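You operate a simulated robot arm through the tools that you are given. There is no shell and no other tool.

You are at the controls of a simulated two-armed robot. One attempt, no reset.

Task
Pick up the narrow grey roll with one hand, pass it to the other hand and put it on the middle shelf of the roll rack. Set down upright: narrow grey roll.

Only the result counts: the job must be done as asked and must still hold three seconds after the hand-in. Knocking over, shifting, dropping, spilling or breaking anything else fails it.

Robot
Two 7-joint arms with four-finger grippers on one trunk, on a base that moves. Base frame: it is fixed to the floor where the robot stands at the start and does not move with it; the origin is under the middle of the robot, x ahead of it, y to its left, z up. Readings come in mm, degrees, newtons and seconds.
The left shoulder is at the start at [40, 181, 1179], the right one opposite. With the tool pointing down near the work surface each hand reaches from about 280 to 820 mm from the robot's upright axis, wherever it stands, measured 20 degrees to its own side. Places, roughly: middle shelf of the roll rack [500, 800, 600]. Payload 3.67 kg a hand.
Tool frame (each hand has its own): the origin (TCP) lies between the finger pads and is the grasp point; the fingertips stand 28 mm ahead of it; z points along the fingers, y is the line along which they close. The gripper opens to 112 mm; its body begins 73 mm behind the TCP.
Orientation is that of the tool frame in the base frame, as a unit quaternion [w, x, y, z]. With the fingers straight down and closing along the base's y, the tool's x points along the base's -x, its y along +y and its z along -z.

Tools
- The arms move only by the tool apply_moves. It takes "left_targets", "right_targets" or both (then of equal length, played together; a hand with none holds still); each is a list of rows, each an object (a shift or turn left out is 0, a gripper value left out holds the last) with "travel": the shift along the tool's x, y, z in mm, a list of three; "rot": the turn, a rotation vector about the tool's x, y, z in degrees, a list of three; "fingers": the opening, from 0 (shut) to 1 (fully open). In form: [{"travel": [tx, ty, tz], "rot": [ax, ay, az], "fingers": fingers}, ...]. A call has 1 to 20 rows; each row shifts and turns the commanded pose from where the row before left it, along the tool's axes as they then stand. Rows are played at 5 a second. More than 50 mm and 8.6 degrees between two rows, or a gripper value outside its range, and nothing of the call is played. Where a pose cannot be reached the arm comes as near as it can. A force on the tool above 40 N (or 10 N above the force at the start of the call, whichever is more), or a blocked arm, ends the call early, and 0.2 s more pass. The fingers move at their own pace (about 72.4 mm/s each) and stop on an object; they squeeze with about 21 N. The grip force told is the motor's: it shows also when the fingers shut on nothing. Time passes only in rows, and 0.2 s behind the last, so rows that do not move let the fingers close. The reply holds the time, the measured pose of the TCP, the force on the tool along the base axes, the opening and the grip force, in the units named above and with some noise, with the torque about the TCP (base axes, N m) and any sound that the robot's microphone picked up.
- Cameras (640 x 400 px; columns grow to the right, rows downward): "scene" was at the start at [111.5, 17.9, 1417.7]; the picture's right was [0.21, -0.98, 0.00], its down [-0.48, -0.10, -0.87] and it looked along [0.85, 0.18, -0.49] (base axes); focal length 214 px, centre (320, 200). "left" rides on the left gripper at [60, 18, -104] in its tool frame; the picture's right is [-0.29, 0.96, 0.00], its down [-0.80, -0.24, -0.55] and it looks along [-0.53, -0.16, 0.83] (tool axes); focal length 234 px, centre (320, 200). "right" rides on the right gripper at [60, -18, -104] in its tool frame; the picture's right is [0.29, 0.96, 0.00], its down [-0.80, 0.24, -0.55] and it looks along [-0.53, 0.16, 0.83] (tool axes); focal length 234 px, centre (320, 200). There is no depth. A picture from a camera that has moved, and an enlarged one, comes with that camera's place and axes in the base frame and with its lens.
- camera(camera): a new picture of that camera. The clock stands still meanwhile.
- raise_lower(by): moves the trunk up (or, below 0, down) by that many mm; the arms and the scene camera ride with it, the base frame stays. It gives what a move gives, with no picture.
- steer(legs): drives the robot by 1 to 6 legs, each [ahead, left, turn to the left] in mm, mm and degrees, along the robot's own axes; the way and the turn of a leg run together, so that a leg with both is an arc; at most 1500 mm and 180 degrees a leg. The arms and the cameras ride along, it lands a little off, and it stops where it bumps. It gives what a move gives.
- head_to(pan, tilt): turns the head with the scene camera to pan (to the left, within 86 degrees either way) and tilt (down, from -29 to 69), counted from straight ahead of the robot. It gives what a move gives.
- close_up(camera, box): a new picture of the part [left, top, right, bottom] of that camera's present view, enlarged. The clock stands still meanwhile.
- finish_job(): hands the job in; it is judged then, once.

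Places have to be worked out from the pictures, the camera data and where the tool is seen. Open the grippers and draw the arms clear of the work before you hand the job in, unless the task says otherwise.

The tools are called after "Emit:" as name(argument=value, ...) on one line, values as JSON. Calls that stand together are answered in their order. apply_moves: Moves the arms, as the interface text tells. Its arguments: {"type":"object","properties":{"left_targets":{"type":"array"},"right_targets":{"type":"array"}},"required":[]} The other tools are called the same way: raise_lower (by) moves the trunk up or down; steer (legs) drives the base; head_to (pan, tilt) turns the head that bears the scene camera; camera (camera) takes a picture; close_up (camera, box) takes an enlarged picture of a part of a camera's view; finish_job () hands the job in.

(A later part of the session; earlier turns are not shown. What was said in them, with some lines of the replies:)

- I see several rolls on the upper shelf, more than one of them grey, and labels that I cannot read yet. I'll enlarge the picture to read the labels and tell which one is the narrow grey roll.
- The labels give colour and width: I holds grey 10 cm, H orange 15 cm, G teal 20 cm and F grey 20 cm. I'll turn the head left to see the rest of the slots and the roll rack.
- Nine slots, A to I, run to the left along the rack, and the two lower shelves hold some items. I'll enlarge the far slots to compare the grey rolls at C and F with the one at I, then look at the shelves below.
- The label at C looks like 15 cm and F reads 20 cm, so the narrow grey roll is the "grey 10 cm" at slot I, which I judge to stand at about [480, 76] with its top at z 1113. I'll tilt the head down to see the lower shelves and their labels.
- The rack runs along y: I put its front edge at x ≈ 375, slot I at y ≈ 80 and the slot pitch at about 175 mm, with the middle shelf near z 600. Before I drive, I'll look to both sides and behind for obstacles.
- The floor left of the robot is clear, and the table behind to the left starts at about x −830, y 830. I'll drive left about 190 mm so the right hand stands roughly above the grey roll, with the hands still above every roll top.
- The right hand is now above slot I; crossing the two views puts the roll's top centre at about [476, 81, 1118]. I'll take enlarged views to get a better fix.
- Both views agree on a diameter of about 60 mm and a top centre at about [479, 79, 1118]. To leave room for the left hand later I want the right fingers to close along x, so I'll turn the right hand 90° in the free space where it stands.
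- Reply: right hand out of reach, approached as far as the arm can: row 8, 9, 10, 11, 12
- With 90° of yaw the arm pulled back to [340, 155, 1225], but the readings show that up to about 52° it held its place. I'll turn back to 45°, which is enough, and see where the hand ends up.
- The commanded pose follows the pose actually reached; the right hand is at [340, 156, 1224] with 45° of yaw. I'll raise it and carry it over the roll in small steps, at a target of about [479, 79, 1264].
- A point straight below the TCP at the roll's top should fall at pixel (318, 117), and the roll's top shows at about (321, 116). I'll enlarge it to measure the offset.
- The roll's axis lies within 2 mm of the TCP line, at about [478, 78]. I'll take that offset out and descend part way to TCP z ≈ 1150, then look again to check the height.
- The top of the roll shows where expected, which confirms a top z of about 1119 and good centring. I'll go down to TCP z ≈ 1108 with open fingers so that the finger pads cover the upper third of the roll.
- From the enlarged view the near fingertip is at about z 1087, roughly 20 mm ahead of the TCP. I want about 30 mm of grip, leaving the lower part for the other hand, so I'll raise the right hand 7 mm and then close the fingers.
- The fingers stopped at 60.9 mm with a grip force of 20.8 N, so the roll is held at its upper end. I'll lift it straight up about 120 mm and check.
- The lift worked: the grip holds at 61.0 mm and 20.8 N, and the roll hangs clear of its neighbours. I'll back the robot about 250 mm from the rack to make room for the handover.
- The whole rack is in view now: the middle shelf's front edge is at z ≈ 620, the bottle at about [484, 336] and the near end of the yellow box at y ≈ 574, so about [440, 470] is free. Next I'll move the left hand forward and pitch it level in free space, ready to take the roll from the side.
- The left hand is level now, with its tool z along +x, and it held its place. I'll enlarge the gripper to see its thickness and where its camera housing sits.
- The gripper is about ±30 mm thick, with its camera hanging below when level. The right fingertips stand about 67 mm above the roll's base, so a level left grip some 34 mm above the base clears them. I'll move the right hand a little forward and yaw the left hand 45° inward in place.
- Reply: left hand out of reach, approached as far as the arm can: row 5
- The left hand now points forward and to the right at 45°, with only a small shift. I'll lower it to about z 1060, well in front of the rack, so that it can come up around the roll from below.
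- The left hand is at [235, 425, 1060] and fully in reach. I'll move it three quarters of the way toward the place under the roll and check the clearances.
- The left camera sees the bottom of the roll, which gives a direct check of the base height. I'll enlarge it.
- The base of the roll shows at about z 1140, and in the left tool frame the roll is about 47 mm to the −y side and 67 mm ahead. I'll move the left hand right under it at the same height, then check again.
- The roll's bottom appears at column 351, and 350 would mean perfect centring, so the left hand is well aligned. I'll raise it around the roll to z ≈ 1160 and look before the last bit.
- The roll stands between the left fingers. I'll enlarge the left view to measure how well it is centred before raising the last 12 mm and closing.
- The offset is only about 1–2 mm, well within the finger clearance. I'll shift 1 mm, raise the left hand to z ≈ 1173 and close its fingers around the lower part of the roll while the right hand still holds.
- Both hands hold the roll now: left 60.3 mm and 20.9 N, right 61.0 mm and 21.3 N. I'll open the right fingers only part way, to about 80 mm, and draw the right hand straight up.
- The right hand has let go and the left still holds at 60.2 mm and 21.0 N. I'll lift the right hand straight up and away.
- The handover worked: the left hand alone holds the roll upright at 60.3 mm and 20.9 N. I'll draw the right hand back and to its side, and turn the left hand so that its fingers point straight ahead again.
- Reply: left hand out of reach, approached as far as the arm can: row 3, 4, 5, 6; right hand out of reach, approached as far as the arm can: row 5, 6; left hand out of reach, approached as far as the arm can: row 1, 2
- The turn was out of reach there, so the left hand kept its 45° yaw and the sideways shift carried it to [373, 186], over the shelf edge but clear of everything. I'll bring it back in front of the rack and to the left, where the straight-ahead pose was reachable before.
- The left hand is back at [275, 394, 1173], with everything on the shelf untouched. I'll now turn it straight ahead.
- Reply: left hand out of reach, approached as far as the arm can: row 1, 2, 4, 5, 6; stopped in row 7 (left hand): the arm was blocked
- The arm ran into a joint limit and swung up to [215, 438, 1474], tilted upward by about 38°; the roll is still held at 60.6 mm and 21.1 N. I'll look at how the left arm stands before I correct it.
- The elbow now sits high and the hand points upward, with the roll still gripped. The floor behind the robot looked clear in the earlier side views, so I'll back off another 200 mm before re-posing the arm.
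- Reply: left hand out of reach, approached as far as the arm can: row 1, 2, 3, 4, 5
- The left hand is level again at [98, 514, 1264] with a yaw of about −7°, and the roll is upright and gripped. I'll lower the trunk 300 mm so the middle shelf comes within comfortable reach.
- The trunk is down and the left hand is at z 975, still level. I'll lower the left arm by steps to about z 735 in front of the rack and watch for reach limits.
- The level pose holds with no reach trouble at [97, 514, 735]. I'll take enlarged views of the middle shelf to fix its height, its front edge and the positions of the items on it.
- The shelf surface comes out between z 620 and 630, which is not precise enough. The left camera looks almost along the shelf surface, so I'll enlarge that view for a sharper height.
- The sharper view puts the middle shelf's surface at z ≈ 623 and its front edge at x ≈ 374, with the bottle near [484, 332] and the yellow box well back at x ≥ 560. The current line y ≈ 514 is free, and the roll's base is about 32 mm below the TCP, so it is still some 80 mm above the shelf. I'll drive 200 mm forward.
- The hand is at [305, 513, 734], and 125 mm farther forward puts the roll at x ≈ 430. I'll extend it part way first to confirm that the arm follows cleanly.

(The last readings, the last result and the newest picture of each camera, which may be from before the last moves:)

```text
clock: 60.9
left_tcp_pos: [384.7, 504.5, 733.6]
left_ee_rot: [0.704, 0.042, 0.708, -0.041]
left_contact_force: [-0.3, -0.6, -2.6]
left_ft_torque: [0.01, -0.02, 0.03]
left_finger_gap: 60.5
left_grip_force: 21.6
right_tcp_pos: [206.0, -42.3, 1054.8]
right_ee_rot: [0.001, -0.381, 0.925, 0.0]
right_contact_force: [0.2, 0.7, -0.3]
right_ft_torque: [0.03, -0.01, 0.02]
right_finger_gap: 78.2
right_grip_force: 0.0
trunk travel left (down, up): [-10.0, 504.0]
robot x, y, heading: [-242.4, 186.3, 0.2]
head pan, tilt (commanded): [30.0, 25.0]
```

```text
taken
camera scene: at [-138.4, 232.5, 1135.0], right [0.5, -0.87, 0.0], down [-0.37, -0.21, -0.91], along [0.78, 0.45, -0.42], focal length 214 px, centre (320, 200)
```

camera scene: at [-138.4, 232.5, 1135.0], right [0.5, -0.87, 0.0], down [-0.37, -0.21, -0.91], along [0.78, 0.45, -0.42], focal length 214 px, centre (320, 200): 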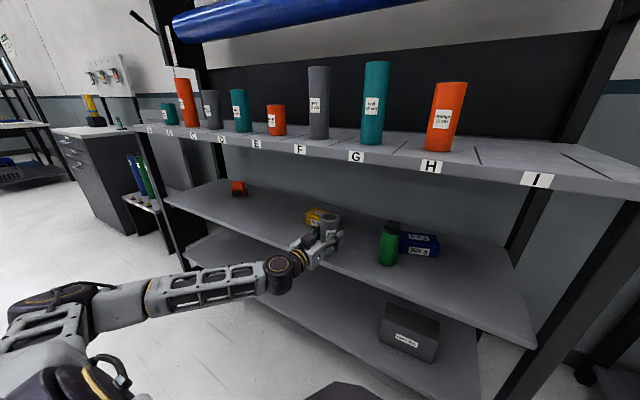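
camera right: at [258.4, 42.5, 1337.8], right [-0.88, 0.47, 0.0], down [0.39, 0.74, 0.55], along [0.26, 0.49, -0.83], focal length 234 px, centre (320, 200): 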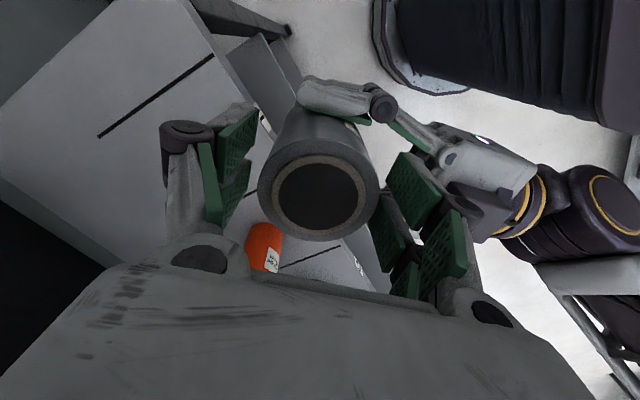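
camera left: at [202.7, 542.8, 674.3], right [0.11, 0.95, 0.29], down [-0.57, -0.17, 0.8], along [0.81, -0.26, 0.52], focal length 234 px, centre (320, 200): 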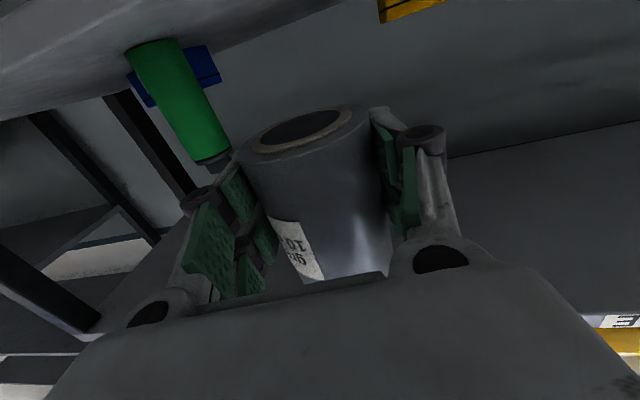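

The arm follows cleanly, now at [385, 505, 734]. I'll go the remaining 46 mm forward and check the picture before lowering.

Emit:
apply_moves(left_targets=[{"travel": [0, 0, 16]}, {"travel": [0, 0, 16]}, {"travel": [0, 0, 14]}, {}])

Emit:
close_up(camera="scene", box=[260, 180, 440, 300])

Emit:
camera(camera="left")

```text
clock: 61.9
left_tcp_pos: [429.0, 498.0, 733.7]
left_ee_rot: [0.704, 0.042, 0.708, -0.041]
left_contact_force: [0.3, 0.5, -0.9]
left_ft_torque: [-0.04, 0.0, -0.03]
left_finger_gap: 60.6
left_grip_force: 20.8
right_tcp_pos: [205.9, -42.2, 1053.9]
right_ee_rot: [0.001, -0.381, 0.925, 0.001]
right_contact_force: [0.4, 0.2, 0.2]
right_ft_torque: [0.01, 0.01, -0.02]
right_finger_gap: 78.5
right_grip_force: 0.0
trunk travel left (down, up): [-10.0, 504.0]
robot x, y, heading: [-240.1, 187.8, 0.2]
head pan, tilt (commanded): [30.0, 25.0]
```

```text
3.33 times, centred on (350, 240) of scene
camera zoom: at [-138.3, 232.5, 1134.9], right [0.5, -0.87, 0.0], down [-0.37, -0.21, -0.91], along [0.78, 0.45, -0.42], focal length 715 px, centre (220, 67)
```

zoom: 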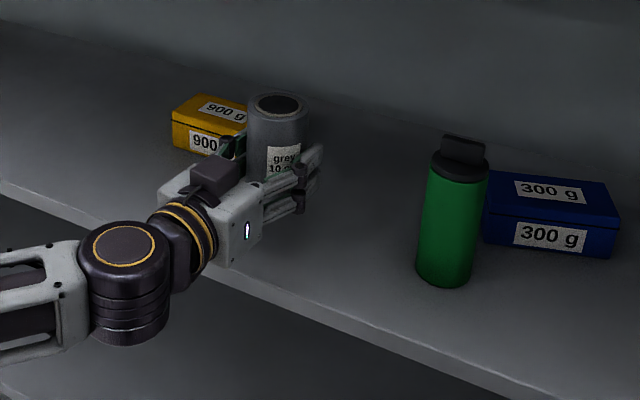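

```text
taken
camera left: at [327.5, 528.4, 673.1], right [0.11, 0.95, 0.29], down [-0.57, -0.18, 0.8], along [0.81, -0.26, 0.53], focal length 234 px, centre (320, 200)
```

left: 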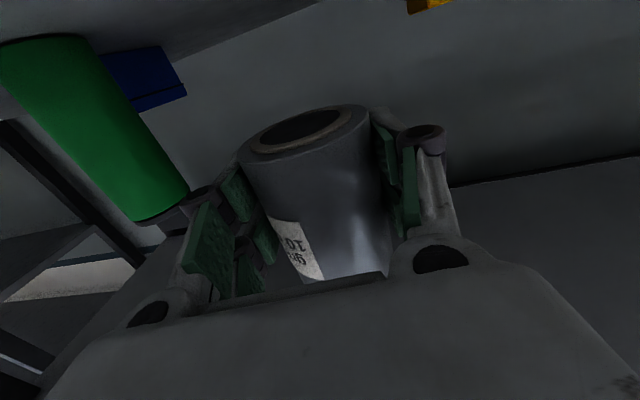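

The roll is over the shelf at [429, 498], with clear space around it and the hand's body still in front of the shelf edge. I'll lower it 72 mm toward the shelf and then look before touching down.

Emit:
apply_moves(left_targets=[{"travel": [15, 0, 0]}, {"travel": [15, 0, 0]}, {"travel": [15, 0, 0]}, {"travel": [15, 0, 0]}, {"travel": [12, 0, 0]}, {}])

Emit:
close_up(camera="scene", box=[260, 190, 410, 310])

Emit:
camera(camera="left")

```text
clock: 63.3
left_tcp_pos: [427.4, 498.4, 662.0]
left_ee_rot: [0.704, 0.041, 0.707, -0.04]
left_contact_force: [0.2, -0.1, -2.1]
left_ft_torque: [-0.02, 0.01, -0.01]
left_finger_gap: 60.6
left_grip_force: 21.2
right_tcp_pos: [206.7, -43.3, 1053.0]
right_ee_rot: [0.0, -0.381, 0.925, 0.0]
right_contact_force: [0.0, 0.2, -0.6]
right_ft_torque: [0.02, -0.04, -0.02]
right_finger_gap: 78.6
right_grip_force: 0.1
trunk travel left (down, up): [-10.0, 504.0]
robot x, y, heading: [-241.9, 191.6, 0.0]
head pan, tilt (commanded): [30.0, 25.0]
```

```text
3.33 times, centred on (335, 250) of scene
camera zoom: at [-138.3, 232.4, 1134.9], right [0.5, -0.87, 0.0], down [-0.37, -0.21, -0.91], along [0.78, 0.45, -0.42], focal length 715 px, centre (270, 33)
```

zoom: 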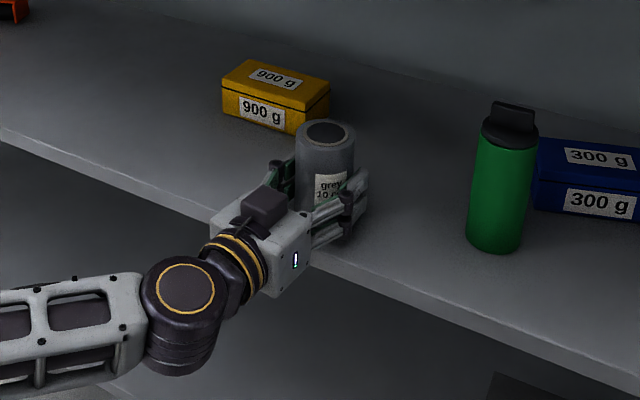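

```text
taken
camera left: at [326.7, 528.2, 601.6], right [0.11, 0.95, 0.29], down [-0.57, -0.17, 0.8], along [0.81, -0.26, 0.53], focal length 234 px, centre (320, 200)
```

left: 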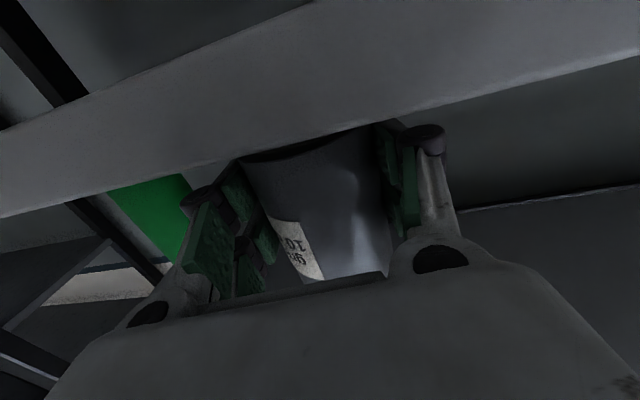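

The roll's base should now be about 9 mm above the shelf; the edge estimates scatter between x 368 and 390, so I'll move 6 mm deeper for margin. Then I'll creep down while watching the force.

Emit:
apply_moves(left_targets=[{"travel": [0, 0, 6]}, {"travel": [2, 0, 0]}, {"travel": [2, 0, 0]}, {}])

Emit:
apply_moves(left_targets=[{"travel": [1, 0, 0]}, {"travel": [1, 0, 0]}, {}])

Emit:
apply_moves(left_targets=[{"travel": [1, 0, 0]}, {"travel": [1, 0, 0]}, {}])

```text
clock: 64.3
left_tcp_pos: [433.7, 497.2, 658.4]
left_ee_rot: [0.704, 0.042, 0.708, -0.041]
left_contact_force: [-0.3, -0.1, -2.5]
left_ft_torque: [0.02, 0.03, 0.02]
left_finger_gap: 60.6
left_grip_force: 21.0
right_tcp_pos: [205.4, -43.1, 1053.0]
right_ee_rot: [0.002, -0.381, 0.925, 0.0]
right_contact_force: [0.6, 0.5, 0.1]
right_ft_torque: [-0.01, 0.01, -0.01]
right_finger_gap: 78.5
right_grip_force: 0.1
trunk travel left (down, up): [-10.0, 504.0]
robot x, y, heading: [-241.1, 189.2, -0.1]
head pan, tilt (commanded): [30.0, 25.0]
```

```text
clock: 65.1
left_tcp_pos: [434.9, 497.5, 655.5]
left_ee_rot: [0.704, 0.042, 0.707, -0.041]
left_contact_force: [-0.9, 0.2, -2.2]
left_ft_torque: [0.04, 0.03, 0.01]
left_finger_gap: 60.7
left_grip_force: 21.4
right_tcp_pos: [207.0, -42.7, 1053.9]
right_ee_rot: [0.001, -0.381, 0.925, 0.0]
right_contact_force: [0.5, -0.1, -0.5]
right_ft_torque: [0.0, 0.02, 0.01]
right_finger_gap: 78.6
right_grip_force: 0.1
trunk travel left (down, up): [-10.0, 504.0]
robot x, y, heading: [-241.6, 187.9, 0.1]
head pan, tilt (commanded): [30.0, 25.0]
```

```text
clock: 65.9
left_tcp_pos: [434.1, 497.9, 654.5]
left_ee_rot: [0.704, 0.042, 0.707, -0.042]
left_contact_force: [-0.1, 1.7, -2.6]
left_ft_torque: [-0.05, 0.07, 0.0]
left_finger_gap: 60.7
left_grip_force: 21.5
right_tcp_pos: [206.8, -43.8, 1053.1]
right_ee_rot: [0.001, -0.381, 0.924, 0.0]
right_contact_force: [-0.5, -0.1, 0.4]
right_ft_torque: [0.03, 0.0, 0.02]
right_finger_gap: 78.4
right_grip_force: 0.1
trunk travel left (down, up): [-10.0, 504.0]
robot x, y, heading: [-243.8, 188.0, -0.2]
head pan, tilt (commanded): [30.0, 25.0]
```

There is no contact yet at TCP z ≈ 654; the force still shows only the roll's weight. I'll check the gap in the picture and keep creeping.

Emit:
close_up(camera="scene", box=[290, 210, 370, 270])

Emit:
apply_moves(left_targets=[{"travel": [1, 0, 0]}, {"travel": [1, 0, 0]}, {}])

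Emit:
apply_moves(left_targets=[{"travel": [1, 0, 0]}, {}])

```text
6.67 times, centred on (330, 240) of scene
camera zoom: at [-138.2, 232.4, 1134.9], right [0.5, -0.87, 0.0], down [-0.37, -0.21, -0.91], along [0.78, 0.45, -0.42], focal length 1430 px, centre (253, -67)
```

zoom: 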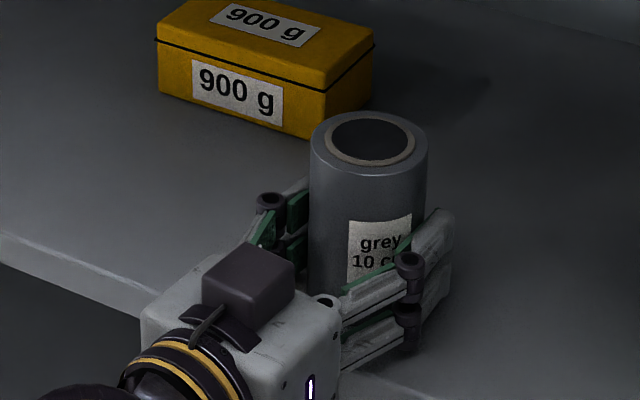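

```text
clock: 66.7
left_tcp_pos: [433.4, 497.3, 652.2]
left_ee_rot: [0.705, 0.042, 0.707, -0.04]
left_contact_force: [0.7, 0.5, 4.8]
left_ft_torque: [0.0, -0.23, 0.05]
left_finger_gap: 60.5
left_grip_force: 20.4
right_tcp_pos: [206.0, -43.4, 1053.5]
right_ee_rot: [0.001, -0.381, 0.924, 0.0]
right_contact_force: [0.5, -0.3, -0.5]
right_ft_torque: [0.01, 0.01, 0.03]
right_finger_gap: 78.2
right_grip_force: 0.1
trunk travel left (down, up): [-10.0, 504.0]
robot x, y, heading: [-244.9, 184.1, 0.2]
head pan, tilt (commanded): [30.0, 25.0]
```

```text
clock: 67.3
left_tcp_pos: [434.0, 497.2, 653.3]
left_ee_rot: [0.705, 0.043, 0.706, -0.041]
left_contact_force: [0.6, 4.6, 11.5]
left_ft_torque: [-0.07, -0.3, 0.03]
left_finger_gap: 60.7
left_grip_force: 21.0
right_tcp_pos: [205.1, -43.5, 1053.4]
right_ee_rot: [0.001, -0.381, 0.924, 0.0]
right_contact_force: [-0.3, 0.2, -0.9]
right_ft_torque: [-0.01, 0.02, 0.04]
right_finger_gap: 78.4
right_grip_force: 0.0
trunk travel left (down, up): [-10.0, 504.0]
robot x, y, heading: [-238.5, 187.6, 0.1]
head pan, tilt (commanded): [30.0, 25.0]
```

Contact: the upward force rose to 11.5 N at TCP z ≈ 653, so the roll stands on the shelf. I'll ease up 1 mm to take off the preload and open the fingers gently.

Emit:
apply_moves(left_targets=[{"travel": [-1, 0, 0]}, {}])

Emit:
apply_moves(left_targets=[{"fingers": 0.57}, {"fingers": 0.6}, {"fingers": 0.65}, {"fingers": 0.7}, {}])

Emit:
close_up(camera="scene", box=[290, 210, 370, 270])

Emit:
camera(camera="left")

```text
clock: 67.9
left_tcp_pos: [432.3, 497.3, 653.2]
left_ee_rot: [0.704, 0.042, 0.708, -0.041]
left_contact_force: [-1.5, 3.1, 10.4]
left_ft_torque: [0.01, -0.32, 0.07]
left_finger_gap: 60.6
left_grip_force: 21.0
right_tcp_pos: [206.1, -44.0, 1053.3]
right_ee_rot: [0.001, -0.381, 0.925, 0.001]
right_contact_force: [0.3, 0.2, 0.7]
right_ft_torque: [-0.02, -0.01, 0.01]
right_finger_gap: 78.3
right_grip_force: 0.1
trunk travel left (down, up): [-10.0, 504.0]
robot x, y, heading: [-243.9, 186.3, 0.2]
head pan, tilt (commanded): [30.0, 25.0]
```

```text
clock: 69.1
left_tcp_pos: [434.1, 497.6, 651.9]
left_ee_rot: [0.704, 0.041, 0.708, -0.04]
left_contact_force: [0.2, 0.0, -0.4]
left_ft_torque: [0.0, -0.01, 0.02]
left_finger_gap: 78.5
left_grip_force: 0.0
right_tcp_pos: [204.7, -44.1, 1053.8]
right_ee_rot: [0.001, -0.381, 0.925, 0.001]
right_contact_force: [0.2, -0.3, 0.4]
right_ft_torque: [-0.01, 0.03, 0.01]
right_finger_gap: 78.6
right_grip_force: 0.1
trunk travel left (down, up): [-10.0, 504.0]
robot x, y, heading: [-241.5, 186.9, -0.1]
head pan, tilt (commanded): [30.0, 25.0]
```

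```text
6.67 times, centred on (330, 240) of scene
camera zoom: at [-138.4, 232.4, 1135.0], right [0.5, -0.87, 0.0], down [-0.37, -0.21, -0.91], along [0.78, 0.45, -0.42], focal length 1430 px, centre (253, -67)
```

zoom: 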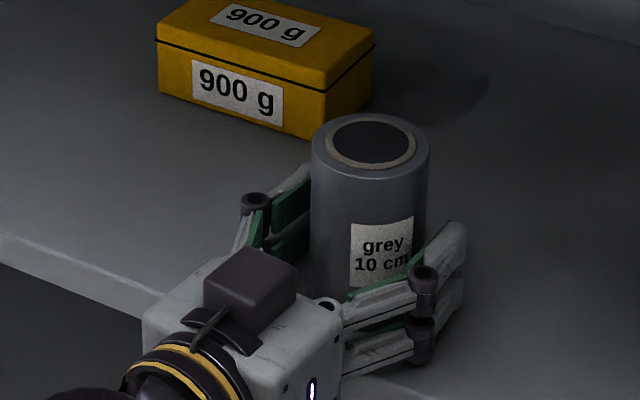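

```text
taken
camera left: at [332.7, 527.4, 592.1], right [0.11, 0.95, 0.29], down [-0.57, -0.17, 0.8], along [0.81, -0.26, 0.53], focal length 234 px, centre (320, 200)
```

left: 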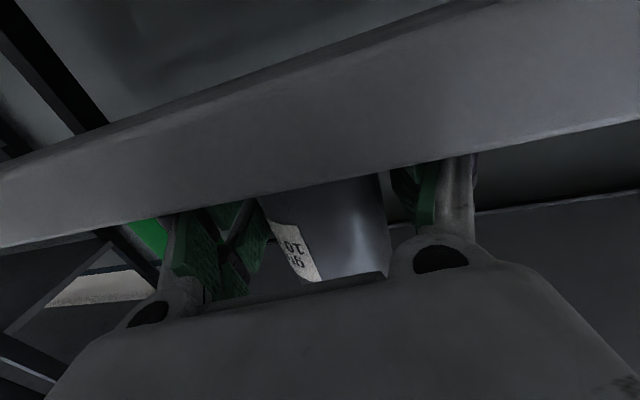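

The roll stands free on the shelf, the fingers are open to 78 mm and the hand feels no force. I'll open wider, raise the hand 2 mm and draw it straight back out of the rack.

Emit:
apply_moves(left_targets=[{"fingers": 0.85}, {"fingers": 0.9}, {"travel": [-2, 0, 0]}, {"travel": [0, 0, -10]}, {"travel": [0, 0, -15]}, {}])

Emit:
close_up(camera="scene", box=[270, 190, 400, 290])

```text
clock: 70.5
left_tcp_pos: [410.1, 501.1, 653.2]
left_ee_rot: [0.704, 0.042, 0.708, -0.041]
left_contact_force: [0.5, -0.1, 0.1]
left_ft_torque: [-0.01, 0.0, 0.01]
left_finger_gap: 100.8
left_grip_force: 0.0
right_tcp_pos: [205.8, -43.4, 1052.8]
right_ee_rot: [0.001, -0.381, 0.924, 0.0]
right_contact_force: [-0.4, 1.0, 0.3]
right_ft_torque: [-0.02, 0.02, -0.02]
right_finger_gap: 78.4
right_grip_force: 0.1
trunk travel left (down, up): [-10.0, 504.0]
robot x, y, heading: [-240.4, 189.5, -0.0]
head pan, tilt (commanded): [30.0, 25.0]
```

```text
4.00 times, centred on (335, 240) of scene
camera zoom: at [-138.3, 232.3, 1134.9], right [0.5, -0.87, 0.0], down [-0.37, -0.21, -0.91], along [0.78, 0.45, -0.42], focal length 858 px, centre (260, 40)
```

zoom: 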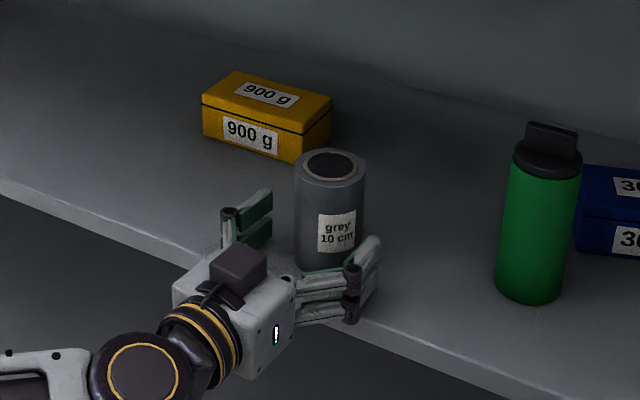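

The roll stays put as the hand backs out without force. I'll keep drawing straight back until the fingers are well clear of the shelf.

Emit:
apply_moves(left_targets=[{"travel": [0, 0, -20]}, {"travel": [0, 0, -20]}, {"travel": [0, 0, -20]}, {"travel": [0, 0, -20]}, {"travel": [0, 0, -20]}, {"travel": [0, 0, -10]}, {}])

Emit:
camera(camera="scene")

Emit:
close_up(camera="scene", box=[270, 190, 400, 290])

```text
clock: 72.1
left_tcp_pos: [300.5, 513.9, 655.2]
left_ee_rot: [0.704, 0.042, 0.708, -0.041]
left_contact_force: [-1.3, -0.4, -0.2]
left_ft_torque: [0.02, 0.01, 0.0]
left_finger_gap: 100.9
left_grip_force: 0.1
right_tcp_pos: [205.5, -42.5, 1053.7]
right_ee_rot: [0.002, -0.381, 0.925, 0.0]
right_contact_force: [0.2, 0.2, 0.0]
right_ft_torque: [-0.03, 0.03, -0.01]
right_finger_gap: 78.4
right_grip_force: 0.0
trunk travel left (down, up): [-10.0, 504.0]
robot x, y, heading: [-240.9, 189.9, 0.2]
head pan, tilt (commanded): [30.0, 25.0]
```

```text
taken
camera scene: at [-138.4, 232.4, 1134.9], right [0.5, -0.87, 0.0], down [-0.37, -0.21, -0.91], along [0.78, 0.45, -0.42], focal length 214 px, centre (320, 200)
```

scene: 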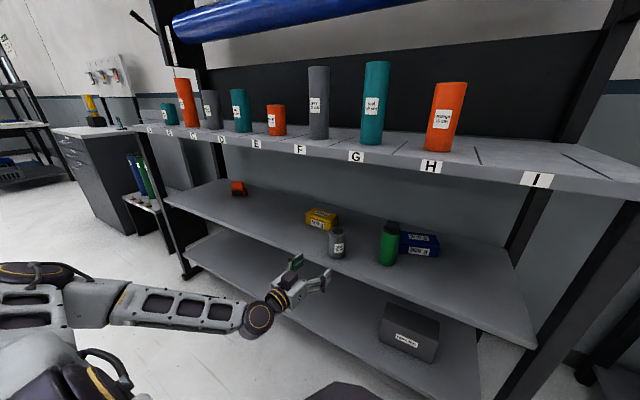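

```text
4.00 times, centred on (335, 240) of scene
camera zoom: at [-138.4, 232.4, 1134.9], right [0.5, -0.87, 0.0], down [-0.37, -0.21, -0.91], along [0.78, 0.45, -0.42], focal length 858 px, centre (260, 40)
```

zoom: 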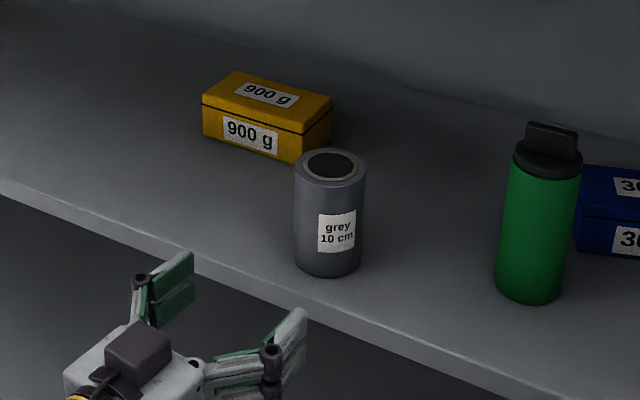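

The grey roll stands upright on the middle shelf, and everything else is where it was. I'll back the robot 200 mm away, open both grippers fully and take a last look.

Emit:
steer(legs=[[-200, 0, 0]])

Emit:
apply_moves(left_targets=[{"fingers": 1}, {"fingers": 1}, {}], right_targets=[{"fingers": 1}, {"fingers": 1}, {}])

Emit:
camera(camera="scene")

Emit:
close_up(camera="scene", box=[280, 150, 440, 270])

```text
clock: 73.7
left_tcp_pos: [100.3, 514.5, 654.2]
left_ee_rot: [0.704, 0.042, 0.708, -0.04]
left_contact_force: [-0.8, 0.4, 0.5]
left_ft_torque: [0.0, 0.04, -0.01]
left_finger_gap: 101.0
left_grip_force: 0.0
right_tcp_pos: [5.3, -43.3, 1054.4]
right_ee_rot: [0.001, -0.382, 0.924, 0.0]
right_contact_force: [-1.0, 0.6, -0.5]
right_ft_torque: [-0.01, -0.08, -0.01]
right_finger_gap: 78.5
right_grip_force: 0.1
trunk travel left (down, up): [-10.0, 504.0]
robot x, y, heading: [-439.4, 187.3, 0.0]
head pan, tilt (commanded): [30.0, 25.0]
```

```text
clock: 74.5
left_tcp_pos: [101.3, 513.9, 653.8]
left_ee_rot: [0.704, 0.042, 0.708, -0.041]
left_contact_force: [0.3, 0.4, -0.2]
left_ft_torque: [-0.01, -0.02, 0.02]
left_finger_gap: 112.0
left_grip_force: 0.0
right_tcp_pos: [8.2, -43.0, 1053.1]
right_ee_rot: [0.001, -0.383, 0.924, 0.0]
right_contact_force: [0.3, -1.5, 0.2]
right_ft_torque: [0.01, -0.02, 0.01]
right_finger_gap: 112.0
right_grip_force: 0.1
trunk travel left (down, up): [-10.0, 504.0]
robot x, y, heading: [-437.5, 189.3, -0.1]
head pan, tilt (commanded): [30.0, 25.0]
```

```text
taken
camera scene: at [-337.0, 232.2, 1135.0], right [0.5, -0.87, 0.0], down [-0.37, -0.21, -0.91], along [0.78, 0.45, -0.42], focal length 214 px, centre (320, 200)
```

scene: 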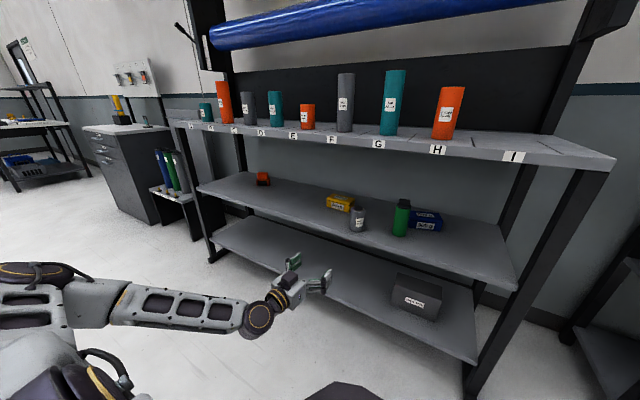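

```text
3.33 times, centred on (360, 210) of scene
camera zoom: at [-337.0, 232.2, 1135.0], right [0.5, -0.87, 0.0], down [-0.37, -0.21, -0.91], along [0.78, 0.45, -0.42], focal length 715 px, centre (187, 167)
```

zoom: 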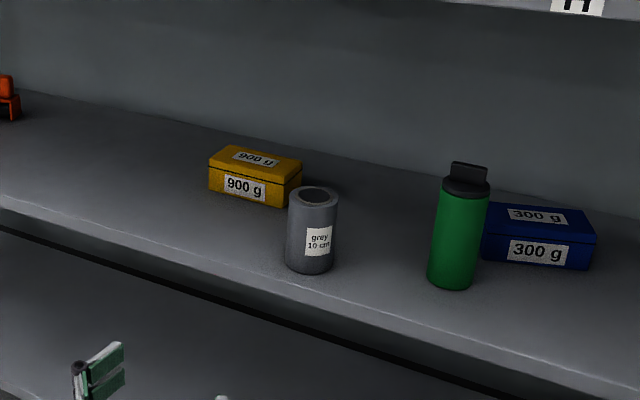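

The roll stands upright on the middle shelf between the yellow box and the bottle, every other item is undisturbed, and both hands are open and clear. I'm handing the job in.

Emit:
finish_job()

```text
The job is handed in.
```

The narrow grey roll ("grey 10 cm", from slot I) now stands upright on the middle shelf of the roll rack, at about [434, 497]. The job is handed in; I have no verdict on it yet.

- **Handover:** the right hand picked the roll up from above, and the left hand took it from the side and set it down. Both gripped it firmly before the right hand let go.
- **Setting down:** contact with the shelf showed as an upward force of about 11 N. The roll stayed in place when the fingers opened and the left hand drew back.
- **Other items:** the last picture shows the other rolls, the bottle and the boxes standing where they were before.
- **A slip on the way:** while turning with the roll, the left arm hit a joint limit and swung the hand up about 300 mm. It touched nothing and kept its grip. I backed the robot off and levelled the hand before going on.

Both grippers are fully open, and the robot stands about 440 mm back from where it started, clear of the rack.
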